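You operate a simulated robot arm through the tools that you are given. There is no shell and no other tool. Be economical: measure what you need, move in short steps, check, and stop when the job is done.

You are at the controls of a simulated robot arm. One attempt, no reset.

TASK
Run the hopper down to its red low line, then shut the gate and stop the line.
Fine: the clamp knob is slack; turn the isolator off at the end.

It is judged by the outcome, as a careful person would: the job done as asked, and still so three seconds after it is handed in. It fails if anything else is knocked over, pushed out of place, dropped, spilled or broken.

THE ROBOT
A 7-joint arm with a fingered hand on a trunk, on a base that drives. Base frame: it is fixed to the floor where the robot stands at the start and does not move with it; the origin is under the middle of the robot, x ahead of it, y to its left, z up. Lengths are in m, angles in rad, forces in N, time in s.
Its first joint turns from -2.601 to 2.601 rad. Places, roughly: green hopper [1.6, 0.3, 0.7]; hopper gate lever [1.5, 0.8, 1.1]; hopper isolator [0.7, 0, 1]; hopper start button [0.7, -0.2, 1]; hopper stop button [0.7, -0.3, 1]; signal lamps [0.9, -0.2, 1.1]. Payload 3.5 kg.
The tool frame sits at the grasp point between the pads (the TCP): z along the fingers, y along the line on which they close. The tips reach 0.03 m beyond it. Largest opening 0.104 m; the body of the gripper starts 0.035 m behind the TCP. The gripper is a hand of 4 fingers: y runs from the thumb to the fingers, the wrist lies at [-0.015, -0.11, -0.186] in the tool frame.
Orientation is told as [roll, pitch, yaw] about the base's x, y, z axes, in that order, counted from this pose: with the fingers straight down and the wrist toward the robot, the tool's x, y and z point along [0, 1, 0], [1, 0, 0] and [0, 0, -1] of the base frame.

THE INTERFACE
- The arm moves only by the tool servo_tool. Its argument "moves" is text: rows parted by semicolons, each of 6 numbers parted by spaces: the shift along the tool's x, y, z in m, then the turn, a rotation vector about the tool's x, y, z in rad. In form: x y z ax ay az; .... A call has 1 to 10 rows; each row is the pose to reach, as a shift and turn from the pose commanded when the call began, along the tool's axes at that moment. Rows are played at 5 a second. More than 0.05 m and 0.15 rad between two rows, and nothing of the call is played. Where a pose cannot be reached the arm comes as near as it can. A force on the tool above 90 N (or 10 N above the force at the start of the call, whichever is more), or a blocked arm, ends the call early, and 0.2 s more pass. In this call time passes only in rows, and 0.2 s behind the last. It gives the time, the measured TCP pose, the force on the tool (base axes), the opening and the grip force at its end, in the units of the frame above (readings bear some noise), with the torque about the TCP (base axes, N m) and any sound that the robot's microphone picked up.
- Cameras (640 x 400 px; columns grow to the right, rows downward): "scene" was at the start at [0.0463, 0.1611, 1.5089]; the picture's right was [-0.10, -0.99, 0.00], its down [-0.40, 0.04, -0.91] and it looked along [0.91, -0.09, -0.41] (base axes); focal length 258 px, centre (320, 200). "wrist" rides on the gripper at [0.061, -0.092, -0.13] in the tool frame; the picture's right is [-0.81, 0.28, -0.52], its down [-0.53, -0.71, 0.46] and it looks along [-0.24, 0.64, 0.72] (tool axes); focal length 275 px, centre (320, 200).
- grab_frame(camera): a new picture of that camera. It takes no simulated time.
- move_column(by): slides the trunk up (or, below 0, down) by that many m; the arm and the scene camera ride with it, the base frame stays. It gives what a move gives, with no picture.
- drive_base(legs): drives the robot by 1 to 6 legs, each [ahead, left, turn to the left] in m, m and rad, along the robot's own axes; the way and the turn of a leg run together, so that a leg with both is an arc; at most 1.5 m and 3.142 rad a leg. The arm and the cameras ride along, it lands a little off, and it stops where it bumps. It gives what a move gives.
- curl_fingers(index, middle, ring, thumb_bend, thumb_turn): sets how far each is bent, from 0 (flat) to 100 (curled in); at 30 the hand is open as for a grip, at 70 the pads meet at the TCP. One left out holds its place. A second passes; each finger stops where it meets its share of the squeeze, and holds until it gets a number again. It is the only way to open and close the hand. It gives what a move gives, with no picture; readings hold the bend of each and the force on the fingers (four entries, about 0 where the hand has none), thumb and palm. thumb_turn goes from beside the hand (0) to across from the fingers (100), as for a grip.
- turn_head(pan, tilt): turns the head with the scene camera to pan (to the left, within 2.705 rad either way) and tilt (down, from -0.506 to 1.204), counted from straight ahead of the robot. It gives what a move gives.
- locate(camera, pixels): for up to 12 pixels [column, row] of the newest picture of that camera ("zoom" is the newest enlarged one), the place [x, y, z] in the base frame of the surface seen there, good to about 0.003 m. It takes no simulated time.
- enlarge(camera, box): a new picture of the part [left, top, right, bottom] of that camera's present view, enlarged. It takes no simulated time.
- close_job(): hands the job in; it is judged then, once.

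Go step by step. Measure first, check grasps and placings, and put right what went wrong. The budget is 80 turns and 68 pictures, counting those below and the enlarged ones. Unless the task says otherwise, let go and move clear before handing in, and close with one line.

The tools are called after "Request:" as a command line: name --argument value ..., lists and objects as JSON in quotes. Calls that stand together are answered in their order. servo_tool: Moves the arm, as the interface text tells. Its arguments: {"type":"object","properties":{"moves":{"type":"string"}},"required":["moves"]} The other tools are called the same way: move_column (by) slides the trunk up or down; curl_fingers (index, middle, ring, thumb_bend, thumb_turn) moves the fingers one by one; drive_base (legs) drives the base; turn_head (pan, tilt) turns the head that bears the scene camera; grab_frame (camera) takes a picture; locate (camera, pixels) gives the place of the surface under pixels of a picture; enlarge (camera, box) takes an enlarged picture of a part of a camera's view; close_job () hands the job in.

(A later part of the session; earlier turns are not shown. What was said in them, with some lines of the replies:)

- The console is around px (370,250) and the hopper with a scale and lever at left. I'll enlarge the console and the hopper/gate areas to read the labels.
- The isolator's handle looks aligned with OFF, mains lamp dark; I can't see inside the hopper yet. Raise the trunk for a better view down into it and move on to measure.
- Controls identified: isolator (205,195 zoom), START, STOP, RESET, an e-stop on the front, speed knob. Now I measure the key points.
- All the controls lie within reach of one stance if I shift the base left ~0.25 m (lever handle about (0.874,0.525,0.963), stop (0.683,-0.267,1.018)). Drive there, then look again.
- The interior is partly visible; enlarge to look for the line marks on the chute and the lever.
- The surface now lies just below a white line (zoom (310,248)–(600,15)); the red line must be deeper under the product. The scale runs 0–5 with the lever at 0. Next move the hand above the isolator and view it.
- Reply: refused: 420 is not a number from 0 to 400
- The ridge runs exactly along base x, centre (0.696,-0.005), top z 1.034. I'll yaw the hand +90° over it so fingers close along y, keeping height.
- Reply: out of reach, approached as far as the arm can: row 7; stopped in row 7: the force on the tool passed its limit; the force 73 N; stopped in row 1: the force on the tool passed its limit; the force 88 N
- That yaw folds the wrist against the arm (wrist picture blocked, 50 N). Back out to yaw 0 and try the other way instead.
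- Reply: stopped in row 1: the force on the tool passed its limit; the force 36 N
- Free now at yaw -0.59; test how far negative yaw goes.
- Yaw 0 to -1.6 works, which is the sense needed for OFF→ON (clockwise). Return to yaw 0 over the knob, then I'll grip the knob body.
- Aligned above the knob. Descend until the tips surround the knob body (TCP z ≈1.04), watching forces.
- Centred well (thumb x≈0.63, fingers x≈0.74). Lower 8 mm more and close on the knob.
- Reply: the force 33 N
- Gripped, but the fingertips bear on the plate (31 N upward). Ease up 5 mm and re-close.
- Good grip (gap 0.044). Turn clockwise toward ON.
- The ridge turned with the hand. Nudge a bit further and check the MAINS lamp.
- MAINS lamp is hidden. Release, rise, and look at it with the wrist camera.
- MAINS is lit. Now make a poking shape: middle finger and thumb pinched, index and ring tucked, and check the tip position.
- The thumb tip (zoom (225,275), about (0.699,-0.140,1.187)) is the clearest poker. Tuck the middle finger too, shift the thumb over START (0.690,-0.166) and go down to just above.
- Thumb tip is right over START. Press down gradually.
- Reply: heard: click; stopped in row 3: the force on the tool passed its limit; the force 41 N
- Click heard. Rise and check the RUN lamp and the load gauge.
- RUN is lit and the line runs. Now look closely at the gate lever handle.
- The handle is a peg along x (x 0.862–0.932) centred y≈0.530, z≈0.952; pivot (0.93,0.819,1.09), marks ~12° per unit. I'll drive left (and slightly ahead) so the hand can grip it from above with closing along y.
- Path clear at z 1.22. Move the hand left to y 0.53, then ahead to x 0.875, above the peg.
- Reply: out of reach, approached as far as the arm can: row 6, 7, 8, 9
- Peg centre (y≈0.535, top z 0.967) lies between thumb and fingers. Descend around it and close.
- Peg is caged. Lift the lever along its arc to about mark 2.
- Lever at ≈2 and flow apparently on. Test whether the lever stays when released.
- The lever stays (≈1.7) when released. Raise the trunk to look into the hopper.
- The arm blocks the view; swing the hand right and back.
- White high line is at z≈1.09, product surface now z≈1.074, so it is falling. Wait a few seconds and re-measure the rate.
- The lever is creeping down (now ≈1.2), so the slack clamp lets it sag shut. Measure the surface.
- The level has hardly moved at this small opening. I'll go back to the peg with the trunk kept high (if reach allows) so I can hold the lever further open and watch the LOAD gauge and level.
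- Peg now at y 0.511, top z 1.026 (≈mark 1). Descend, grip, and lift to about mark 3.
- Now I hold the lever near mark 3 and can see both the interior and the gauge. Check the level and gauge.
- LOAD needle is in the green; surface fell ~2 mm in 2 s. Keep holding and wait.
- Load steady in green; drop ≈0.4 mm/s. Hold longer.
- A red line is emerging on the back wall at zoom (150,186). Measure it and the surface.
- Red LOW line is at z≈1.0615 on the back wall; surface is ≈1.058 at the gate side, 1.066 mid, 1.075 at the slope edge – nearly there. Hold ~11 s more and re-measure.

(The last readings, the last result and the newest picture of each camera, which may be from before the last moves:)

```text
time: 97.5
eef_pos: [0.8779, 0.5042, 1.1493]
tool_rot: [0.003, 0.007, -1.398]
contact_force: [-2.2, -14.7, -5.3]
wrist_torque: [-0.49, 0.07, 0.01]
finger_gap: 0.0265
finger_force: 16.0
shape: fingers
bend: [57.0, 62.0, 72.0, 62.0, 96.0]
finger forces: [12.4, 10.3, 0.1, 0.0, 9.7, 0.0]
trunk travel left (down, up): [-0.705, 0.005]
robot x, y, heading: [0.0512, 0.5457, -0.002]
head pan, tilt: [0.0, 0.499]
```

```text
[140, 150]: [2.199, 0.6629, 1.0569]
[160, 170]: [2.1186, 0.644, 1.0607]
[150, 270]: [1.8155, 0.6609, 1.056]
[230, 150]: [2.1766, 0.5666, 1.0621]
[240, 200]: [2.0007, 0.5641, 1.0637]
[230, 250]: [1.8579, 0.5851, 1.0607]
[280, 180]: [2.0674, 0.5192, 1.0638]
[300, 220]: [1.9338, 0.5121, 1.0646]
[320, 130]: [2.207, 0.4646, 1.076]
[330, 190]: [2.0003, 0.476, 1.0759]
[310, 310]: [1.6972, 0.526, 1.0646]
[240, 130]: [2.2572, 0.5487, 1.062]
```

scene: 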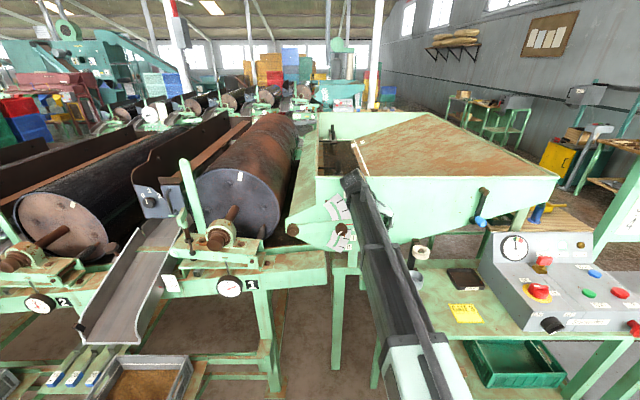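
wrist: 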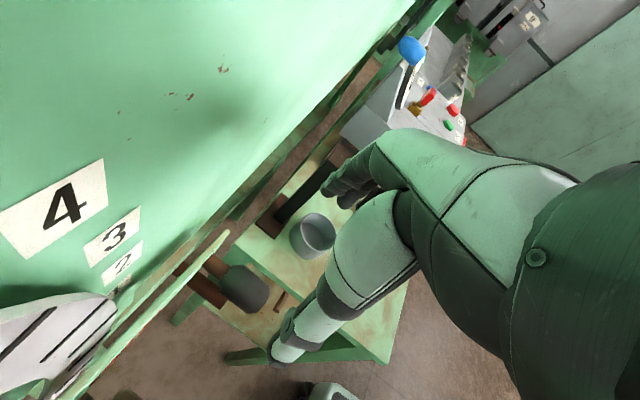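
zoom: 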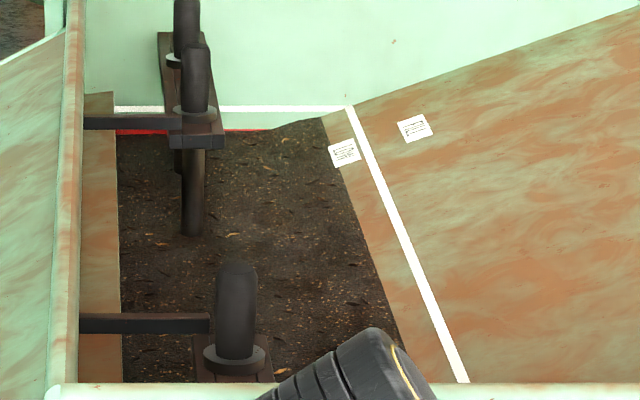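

Red line is exposed over more than half the wall; mean surface ≈1.062 vs line 1.0615. Hold ~4 s more, then lower the lever along its arc to shut.

Request:
servo_tool --moves "0 0 0 0 0 0;0 0 0 0 0 0;0 0 0 0 0 0;0 0 0 0 0 0;0 0 0 0 0 0;0 0 0 0 0 0;0 0 0 0 0 0;0 0 0 0 0 0;0 0 0 0 0 0;0 0 0 0 0 0"

Request:
servo_tool --moves "0 0 0 0 0 0;0 0 0 0 0 0;0 0 0 0 0 0;0 0 0 0 0 0;0 0 0 0 0 0;0 0 0 0 0 0;0 0 0 0 0 0;0 0 0 0 0 0"

Request:
servo_tool --moves "0 -0.0015 0.0194 0 0 0; 0 0 0.0388 0 0 0; 0 0 0.0582 0 0 0; 0 0 0.0776 0 0 0; 0 -0.002 0.097 0 0 0; 0.001 -0.0055 0.1164 0 0 0; 0.002 -0.01 0.1358 0 0 0; 0.003 -0.0155 0.1552 0 0 0; 0.004 -0.023 0.1746 0 0 0; 0.005 -0.031 0.195 0 0 0"

Request:
grab_frame --camera "scene"

```text
time: 99.7
eef_pos: [0.8771, 0.503, 1.149]
tool_rot: [0.004, 0.007, -1.398]
contact_force: [-2.1, -13.4, -5.9]
wrist_torque: [-0.47, 0.09, -0.05]
finger_gap: 0.0261
finger_force: 16.4
shape: fingers
bend: [57.0, 62.0, 72.0, 62.0, 96.0]
finger forces: [12.4, 10.3, 0.0, 0.0, 9.7, 0.0]
trunk travel left (down, up): [-0.705, 0.005]
robot x, y, heading: [0.0497, 0.5513, 0.002]
head pan, tilt: [0.0, 0.499]
```

```text
time: 101.5
eef_pos: [0.8783, 0.5047, 1.1498]
tool_rot: [0.003, 0.006, -1.398]
contact_force: [-2.4, -14.7, -6.3]
wrist_torque: [-0.5, 0.11, -0.05]
finger_gap: 0.026
finger_force: 16.0
shape: fingers
bend: [57.0, 62.0, 72.0, 62.0, 96.0]
finger forces: [12.4, 10.3, 0.0, 0.0, 9.6, 0.1]
trunk travel left (down, up): [-0.705, 0.005]
robot x, y, heading: [0.0525, 0.548, -0.004]
head pan, tilt: [0.0, 0.499]
```

```text
time: 103.7
eef_pos: [0.8777, 0.5362, 0.9561]
tool_rot: [0.006, 0.006, -1.398]
contact_force: [0.9, -10.5, 4.5]
wrist_torque: [-0.19, -0.07, -0.1]
finger_gap: 0.0165
finger_force: 10.9
shape: fingers
bend: [71.0, 65.0, 72.0, 67.0, 97.0]
finger forces: [10.4, 4.7, 0.0, 0.0, 6.8, 0.0]
trunk travel left (down, up): [-0.705, 0.005]
robot x, y, heading: [0.0528, 0.5487, -0.001]
head pan, tilt: [0.0, 0.499]
```

```text
11 pictures are left
```

scene: 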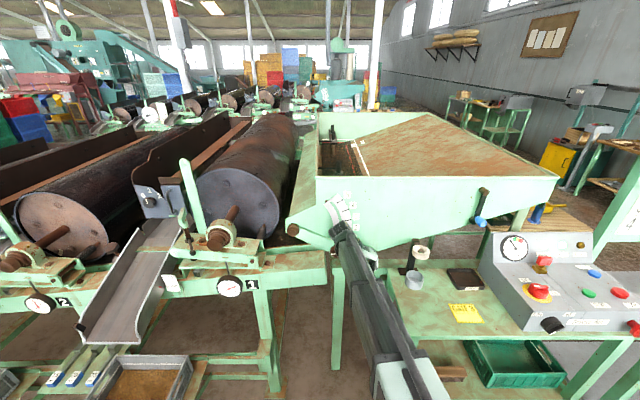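

Lever is down. Nudge it firmly to the stop, check the level, release and lift clear.

Request:
locate --camera "scene" --pixels '[[336, 146], [340, 146], [345, 150], [350, 155], [352, 165], [345, 165], [337, 160], [356, 162], [352, 143]]'

Request:
servo_tool --moves "0 0 0.004 0 0 0; 0 0 0.006 0 0 0"

Request:
curl_fingers --index 30 --middle 30 --ring 30 --thumb_bend 30

Request:
servo_tool --moves "0 0 -0.05 0 0 0; 0 0 -0.1 0 0 0; 0 0 -0.15 0 0 0; 0 0 -0.2 0 0 0; 0 0 -0.25 0 0 0; 0 0.04 -0.27 0 0 0; -0.03 0.08 -0.27 0 0 0; -0.06 0.12 -0.27 0 0 0; -0.08 0.165 -0.27 0 0 0; -0.1 0.21 -0.27 0 0 0"

Request:
enlarge --camera "scene" --box '[300, 115, 400, 270]'

```text
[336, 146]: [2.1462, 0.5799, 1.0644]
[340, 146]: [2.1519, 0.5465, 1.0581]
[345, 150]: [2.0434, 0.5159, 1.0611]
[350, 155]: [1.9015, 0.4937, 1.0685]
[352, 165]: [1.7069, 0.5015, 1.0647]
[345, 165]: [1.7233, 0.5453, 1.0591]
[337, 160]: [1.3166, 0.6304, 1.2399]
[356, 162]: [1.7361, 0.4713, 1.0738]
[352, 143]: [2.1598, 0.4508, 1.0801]
```

```text
time: 104.3
eef_pos: [0.878, 0.5371, 0.9499]
tool_rot: [0.005, 0.004, -1.398]
contact_force: [0.3, -9.1, 5.4]
wrist_torque: [-0.13, -0.1, -0.15]
finger_gap: 0.012
finger_force: 8.8
shape: fingers
bend: [71.0, 71.0, 72.0, 69.0, 97.0]
finger forces: [11.4, 2.1, 0.1, 0.0, 5.7, 0.0]
trunk travel left (down, up): [-0.705, 0.005]
robot x, y, heading: [0.0458, 0.5457, -0.005]
head pan, tilt: [0.0, 0.499]
```

```text
time: 105.3
eef_pos: [0.8783, 0.5378, 0.9492]
tool_rot: [0.005, 0.006, -1.399]
contact_force: [0.7, -0.5, -0.2]
wrist_torque: [-0.03, -0.01, -0.03]
finger_gap: 0.1026
finger_force: 0.0
shape: fingers
bend: [30.0, 30.0, 30.0, 30.0, 97.0]
finger forces: [0.0, 0.0, 0.0, 0.0, 0.1, 0.0]
trunk travel left (down, up): [-0.705, 0.005]
robot x, y, heading: [0.0517, 0.5463, 0.001]
head pan, tilt: [0.0, 0.499]
```

```text
time: 107.5
eef_pos: [0.8174, 0.3123, 1.2182]
tool_rot: [0.004, 0.005, -1.396]
contact_force: [-0.9, 0.6, 0.1]
wrist_torque: [0.01, 0.03, -0.05]
finger_gap: 0.1028
finger_force: 0.1
shape: fingers
bend: [30.0, 30.0, 30.0, 30.0, 97.0]
finger forces: [0.1, 0.0, 0.0, 0.1, 0.0, 0.0]
trunk travel left (down, up): [-0.705, 0.005]
robot x, y, heading: [0.0527, 0.5479, 0.001]
head pan, tilt: [0.0, 0.499]
```

```text
2.58 times, centred on (350, 192) of scene
```

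zoom: 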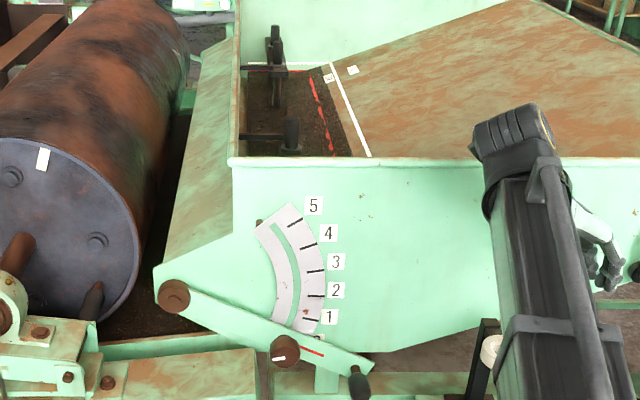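

The red line just shows through at the slope edge (zoom (320,105)) — level is right on the line, and the gate is at 0. Now drive back right to reach STOP, fingers folded with thumb as poker.

Request:
drive_base --legs '[[-0.05, 0, 0], [0, -0.35, 0]]'

Request:
curl_fingers --index 100 --middle 100 --ring 100 --thumb_bend 68

```text
time: 110.3
eef_pos: [0.767, -0.0399, 1.2183]
tool_rot: [0.005, 0.004, -1.397]
contact_force: [-0.2, -1.1, -1.4]
wrist_torque: [-0.02, 0.04, 0.0]
finger_gap: 0.1029
finger_force: 0.1
shape: fingers
bend: [30.0, 30.0, 30.0, 30.0, 97.0]
finger forces: [0.0, 0.0, 0.0, 0.1, 0.0, 0.0]
trunk travel left (down, up): [-0.705, 0.005]
robot x, y, heading: [0.002, 0.1965, 0.003]
head pan, tilt: [0.0, 0.499]
```

```text
time: 111.3
eef_pos: [0.7666, -0.0388, 1.2176]
tool_rot: [0.003, 0.005, -1.396]
contact_force: [0.8, -0.2, -0.2]
wrist_torque: [0.0, -0.01, -0.02]
finger_gap: 0.0246
finger_force: 0.1
shape: fingers
bend: [89.0, 100.0, 100.0, 65.0, 97.0]
finger forces: [0.1, 0.0, 0.1, 0.0, 0.1, 0.0]
trunk travel left (down, up): [-0.705, 0.005]
robot x, y, heading: [-0.0008, 0.1987, 0.0]
head pan, tilt: [0.0, 0.499]
```

Request:
servo_tool --moves "-0.018 0.032 0 0 0 0.03; -0.037 0.064 0 0 0 0.06; -0.055 0.096 0 0 0 0.09; -0.074 0.127 0 0 0 0.12; -0.092 0.159 0 0 0 0.15; -0.111 0.191 0 0 0 0.18; -0.1294 0.223 0 0 0 0.18; -0.1294 0.223 0.05 0 0 0.18; -0.1294 0.223 0.1 0 0 0.18; -0.1294 0.223 0.145 0 0 0.18"

Request:
grab_frame --camera "wrist"

```text
time: 113.5
eef_pos: [0.6789, -0.28, 1.0735]
tool_rot: [0.003, 0.004, -1.575]
contact_force: [0.8, -0.1, -0.2]
wrist_torque: [-0.01, -0.02, 0.0]
finger_gap: 0.0471
finger_force: 0.1
shape: fingers
bend: [100.0, 100.0, 100.0, 68.0, 97.0]
finger forces: [0.1, 0.1, 0.0, 0.0, 0.1, 0.0]
trunk travel left (down, up): [-0.705, 0.005]
robot x, y, heading: [0.0005, 0.1975, -0.003]
head pan, tilt: [0.0, 0.499]
```

```text
9 pictures are left
```

wrist: 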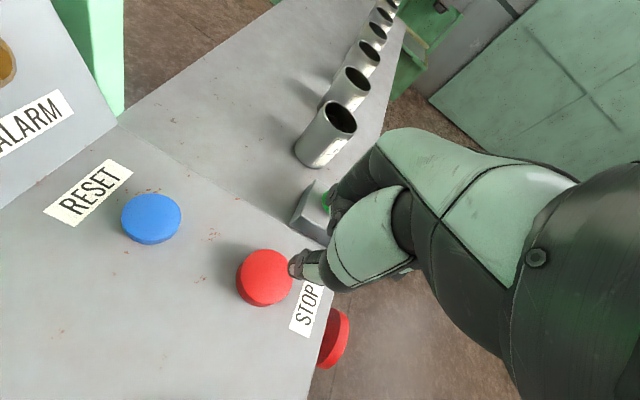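

Request:
locate --camera "wrist" --pixels '[[265, 280], [245, 275], [285, 285], [268, 258], [296, 268], [324, 205], [300, 215], [335, 205]]'

```text
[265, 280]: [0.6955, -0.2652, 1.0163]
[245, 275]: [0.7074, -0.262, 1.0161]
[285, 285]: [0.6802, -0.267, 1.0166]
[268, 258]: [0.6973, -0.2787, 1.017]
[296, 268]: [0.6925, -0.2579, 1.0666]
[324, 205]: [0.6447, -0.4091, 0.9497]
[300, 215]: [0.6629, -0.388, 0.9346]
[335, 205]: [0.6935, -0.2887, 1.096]
```

Thumb sits over STOP (0.694,-0.265). Press.

Request:
servo_tool --moves "0.001 0.004 0.02 0 0 0; 0.001 0.004 0.03 0 0 0; 0.001 0.004 0.036 0 0 0; 0.001 0.004 0.042 0 0 0"

Request:
servo_tool --moves "0 0 -0.04 0 0 0; 0 0 -0.08 0 0 0; 0 0 -0.12 0 0 0; 0 0 -0.15 0 0 0; 0 -0.04 -0.15 0 0 0; 0 -0.08 -0.15 0 0 0; 0 -0.12 -0.15 0 0 0"

Request:
grab_frame --camera "scene"

```text
time: 114.5
eef_pos: [0.6782, -0.2806, 1.0358]
tool_rot: [0.011, 0.0, -1.575]
contact_force: [1.2, 7.5, 45.7]
wrist_torque: [0.78, -0.38, 0.05]
finger_gap: 0.046
finger_force: 22.5
shape: fingers
bend: [100.0, 100.0, 100.0, 71.0, 97.0]
finger forces: [0.0, 0.0, 0.1, 0.0, 45.3, 0.1]
trunk travel left (down, up): [-0.705, 0.005]
robot x, y, heading: [-0.0006, 0.1973, -0.0]
head pan, tilt: [0.0, 0.499]
heard: click
```

```text
time: 116.1
eef_pos: [0.678, -0.1613, 1.18]
tool_rot: [0.003, 0.007, -1.578]
contact_force: [-0.4, 0.3, -0.1]
wrist_torque: [-0.03, 0.01, 0.04]
finger_gap: 0.0473
finger_force: 0.0
shape: fingers
bend: [100.0, 100.0, 100.0, 68.0, 97.0]
finger forces: [0.1, 0.0, 0.1, 0.0, 0.0, 0.0]
trunk travel left (down, up): [-0.705, 0.005]
robot x, y, heading: [-0.001, 0.1986, -0.0]
head pan, tilt: [0.0, 0.499]
```

```text
8 pictures are left
```

scene: 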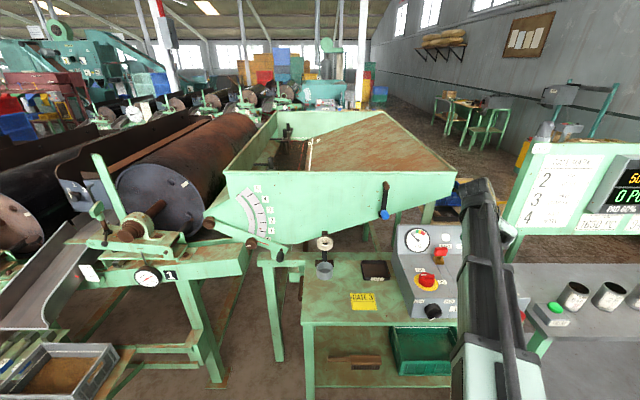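

STOP clicked. Now to the isolator: open the hand, move over it at the same yaw and descend to the earlier grip pose.

Request:
curl_fingers --index 30 --middle 30 --ring 30 --thumb_bend 30

Request:
servo_tool --moves "0.005 -0.04 0 0 0 0; 0.01 -0.08 0 0 0 0; 0.018 -0.12 0 0 0 0; 0.018 -0.157 0 0 0 0; 0.018 -0.157 0.04 0 0 0; 0.018 -0.157 0.08 0 0 0"

Request:
grab_frame --camera "wrist"

```text
time: 117.1
eef_pos: [0.6792, -0.1635, 1.1786]
tool_rot: [0.005, 0.005, -1.576]
contact_force: [0.0, 0.3, 0.5]
wrist_torque: [0.01, -0.02, -0.02]
finger_gap: 0.1026
finger_force: 0.1
shape: fingers
bend: [30.0, 30.0, 30.0, 30.0, 97.0]
finger forces: [0.0, 0.0, 0.0, 0.0, 0.0, 0.0]
trunk travel left (down, up): [-0.705, 0.005]
robot x, y, heading: [-0.0029, 0.1964, -0.001]
head pan, tilt: [0.0, 0.499]
```

```text
time: 118.5
eef_pos: [0.6993, -0.0068, 1.0996]
tool_rot: [0.004, 0.006, -1.576]
contact_force: [-0.5, -0.4, -0.4]
wrist_torque: [-0.01, 0.0, -0.01]
finger_gap: 0.1028
finger_force: 0.0
shape: fingers
bend: [30.0, 30.0, 30.0, 30.0, 97.0]
finger forces: [0.1, 0.1, 0.0, 0.0, 0.1, 0.0]
trunk travel left (down, up): [-0.705, 0.005]
robot x, y, heading: [0.0005, 0.1961, 0.001]
head pan, tilt: [0.0, 0.499]
```

```text
7 pictures are left
```

wrist: 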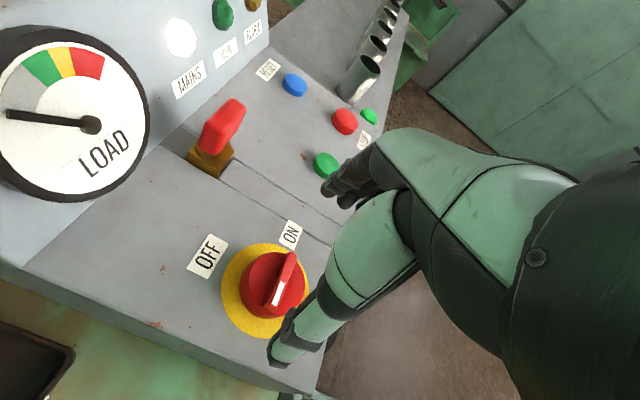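

RUN lamp is dark, LOAD at zero, MAINS still lit. Descend, grip the isolator, and turn it back to OFF.

Request:
servo_tool --moves "-0.003 -0.002 0.03 0 0 0; -0.003 -0.002 0.05 0 0 0; -0.003 -0.002 0.0625 0 0 0"

Request:
curl_fingers --index 70 --middle 70 --ring 70 --thumb_bend 70

```text
time: 119.3
eef_pos: [0.697, -0.0036, 1.0382]
tool_rot: [0.003, 0.005, -1.577]
contact_force: [0.3, 0.1, -0.5]
wrist_torque: [-0.02, 0.01, 0.0]
finger_gap: 0.1028
finger_force: 0.0
shape: fingers
bend: [30.0, 30.0, 30.0, 30.0, 97.0]
finger forces: [0.0, 0.0, 0.0, 0.1, 0.1, 0.0]
trunk travel left (down, up): [-0.705, 0.005]
robot x, y, heading: [0.0033, 0.1917, 0.005]
head pan, tilt: [0.0, 0.499]
```

```text
time: 120.3
eef_pos: [0.6966, -0.0052, 1.0377]
tool_rot: [0.004, 0.006, -1.576]
contact_force: [-1.5, -4.5, -1.0]
wrist_torque: [-0.24, 0.06, 0.08]
finger_gap: 0.0448
finger_force: 15.9
shape: fingers
bend: [55.0, 58.0, 69.0, 54.0, 97.0]
finger forces: [9.1, 8.5, 0.4, 0.1, 13.4, 0.1]
trunk travel left (down, up): [-0.705, 0.005]
robot x, y, heading: [-0.0011, 0.1976, 0.0]
head pan, tilt: [0.0, 0.499]
```

Request:
servo_tool --moves "0 0 0 0 0 -0.15; 0 0 0 0 0 -0.3; 0 0 0 0 0 -0.45; 0 0 0 0 0 -0.6; 0 0 0 0 0 -0.75; 0 0 0 0 0 -0.9; 0 0 0 0 0 -1.05; 0 0 0 0 0 -1.2; 0 0 0 0 0 -1.35; 0 0 0 0 0 -1.5"

Request:
servo_tool --moves "0 0 0 0 0 -0.1"

Request:
grab_frame --camera "wrist"

```text
time: 122.5
eef_pos: [0.6977, -0.0048, 1.0383]
tool_rot: [0.008, -0.002, -0.075]
contact_force: [11.6, -8.2, 2.8]
wrist_torque: [-0.26, -0.38, -0.12]
finger_gap: 0.0442
finger_force: 16.9
shape: fingers
bend: [53.0, 58.0, 70.0, 57.0, 96.0]
finger forces: [11.5, 11.2, 0.9, 0.0, 10.6, 0.0]
trunk travel left (down, up): [-0.705, 0.005]
robot x, y, heading: [0.0016, 0.1983, 0.004]
head pan, tilt: [0.0, 0.499]
```

```text
time: 122.9
eef_pos: [0.698, -0.0048, 1.0377]
tool_rot: [0.006, -0.005, 0.025]
contact_force: [14.3, -7.0, 3.6]
wrist_torque: [-0.23, -0.44, -0.11]
finger_gap: 0.0441
finger_force: 17.2
shape: fingers
bend: [52.0, 57.0, 69.0, 57.0, 96.0]
finger forces: [11.7, 11.4, 0.9, 0.1, 10.4, 0.0]
trunk travel left (down, up): [-0.705, 0.005]
robot x, y, heading: [0.0011, 0.1923, 0.002]
head pan, tilt: [0.0, 0.499]
```

```text
6 pictures are left
```

wrist: 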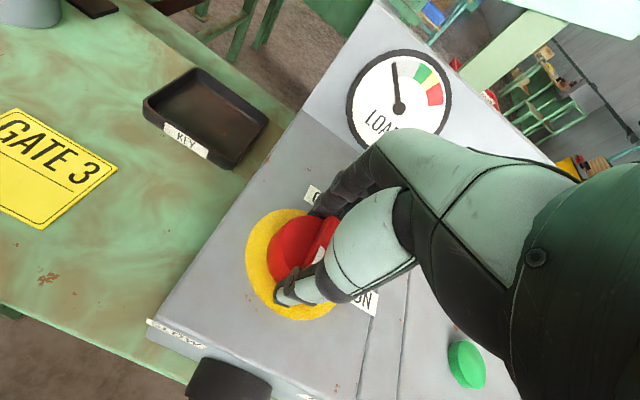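

The ridge turned with the hand to OFF. Release, rise, and check the MAINS lamp.

Request:
curl_fingers --index 30 --middle 30 --ring 30 --thumb_bend 30

Request:
servo_tool --moves "0 0 -0.04 0 0 0; 0 0 -0.08 0 0 0; 0 0 -0.12 0 0 0; 0 0 -0.16 0 0 0; 0 0 -0.2 0 0 0; -0.04 0 -0.25 0 0 0; -0.08 0 -0.3 0 0 0; -0.12 0 -0.33 0 0 0; -0.16 0 -0.33 0 0 0"

Request:
grab_frame --camera "scene"

Request:
enlarge --camera "scene" --box '[380, 210, 480, 330]'

Request:
enlarge --camera "scene" --box '[190, 110, 340, 270]'

```text
time: 123.9
eef_pos: [0.6967, -0.0032, 1.0378]
tool_rot: [0.005, -0.003, 0.024]
contact_force: [-0.8, 0.0, 0.2]
wrist_torque: [0.03, -0.02, -0.02]
finger_gap: 0.1028
finger_force: 0.1
shape: fingers
bend: [30.0, 30.0, 30.0, 30.0, 97.0]
finger forces: [0.1, 0.1, 0.1, 0.0, 0.0, 0.0]
trunk travel left (down, up): [-0.705, 0.005]
robot x, y, heading: [0.0035, 0.1952, -0.001]
head pan, tilt: [0.0, 0.499]
```

```text
refused: row 6 steps farther than a row can; nothing moved
```

```text
5 pictures are left
```

scene: 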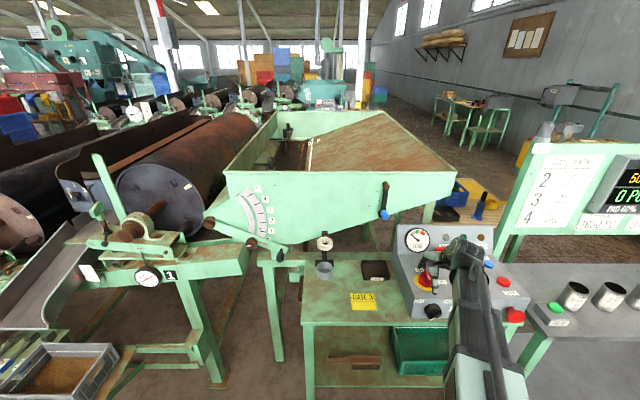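

```text
3.33 times, centred on (430, 270) of scene
```

zoom: 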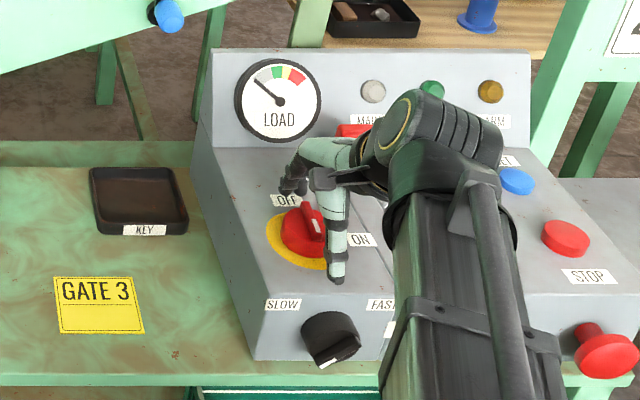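

```text
2.50 times, centred on (265, 190) of scene
```

zoom: 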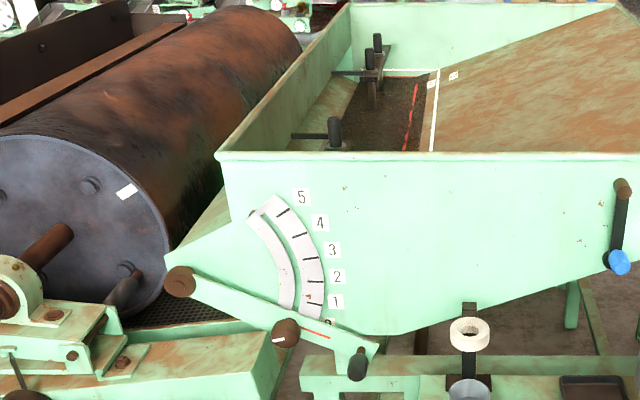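

All lamps are dark, isolator at OFF, gate at 0, product at the red line. The lift was refused for a step too long; redo it straight up.

Request:
servo_tool --moves "0 0 -0.04 0 0 0; 0 0 -0.08 0 0 0; 0 0 -0.12 0 0 0; 0 0 -0.16 0 0 0; 0 0 -0.2 0 0 0; 0 0 -0.24 0 0 0; 0 0 -0.28 0 0 0"

Request:
enlarge --camera "scene" --box '[200, 110, 540, 330]'

```text
time: 125.5
eef_pos: [0.6962, -0.0062, 1.3188]
tool_rot: [0.005, -0.002, 0.023]
contact_force: [-0.1, 0.1, -0.7]
wrist_torque: [0.0, -0.03, 0.0]
finger_gap: 0.1027
finger_force: 0.1
shape: fingers
bend: [30.0, 30.0, 30.0, 30.0, 97.0]
finger forces: [0.0, 0.0, 0.1, 0.1, 0.1, 0.0]
trunk travel left (down, up): [-0.705, 0.005]
robot x, y, heading: [-0.0017, 0.2002, -0.003]
head pan, tilt: [0.0, 0.499]
```

```text
1.82 times, centred on (370, 220) of scene
```

zoom: 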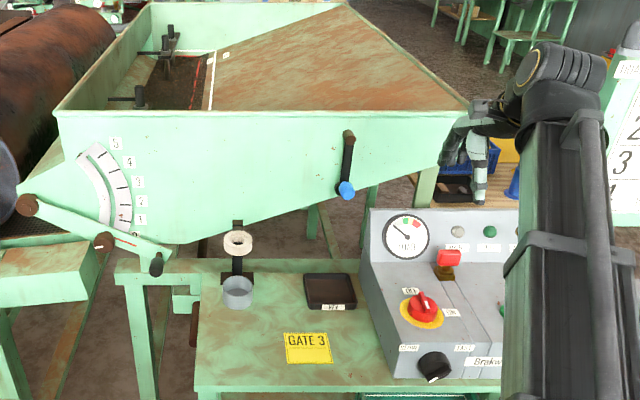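

The hand is clear, the gate is shut, the line is stopped, the isolator is OFF and nothing is disturbed, so I'm handing in.

Request:
close_job

```text
The job is handed in.
```

The hopper is run down to its red low line, the gate is shut at 0, the line is stopped, the isolator is off, and the job is handed in.
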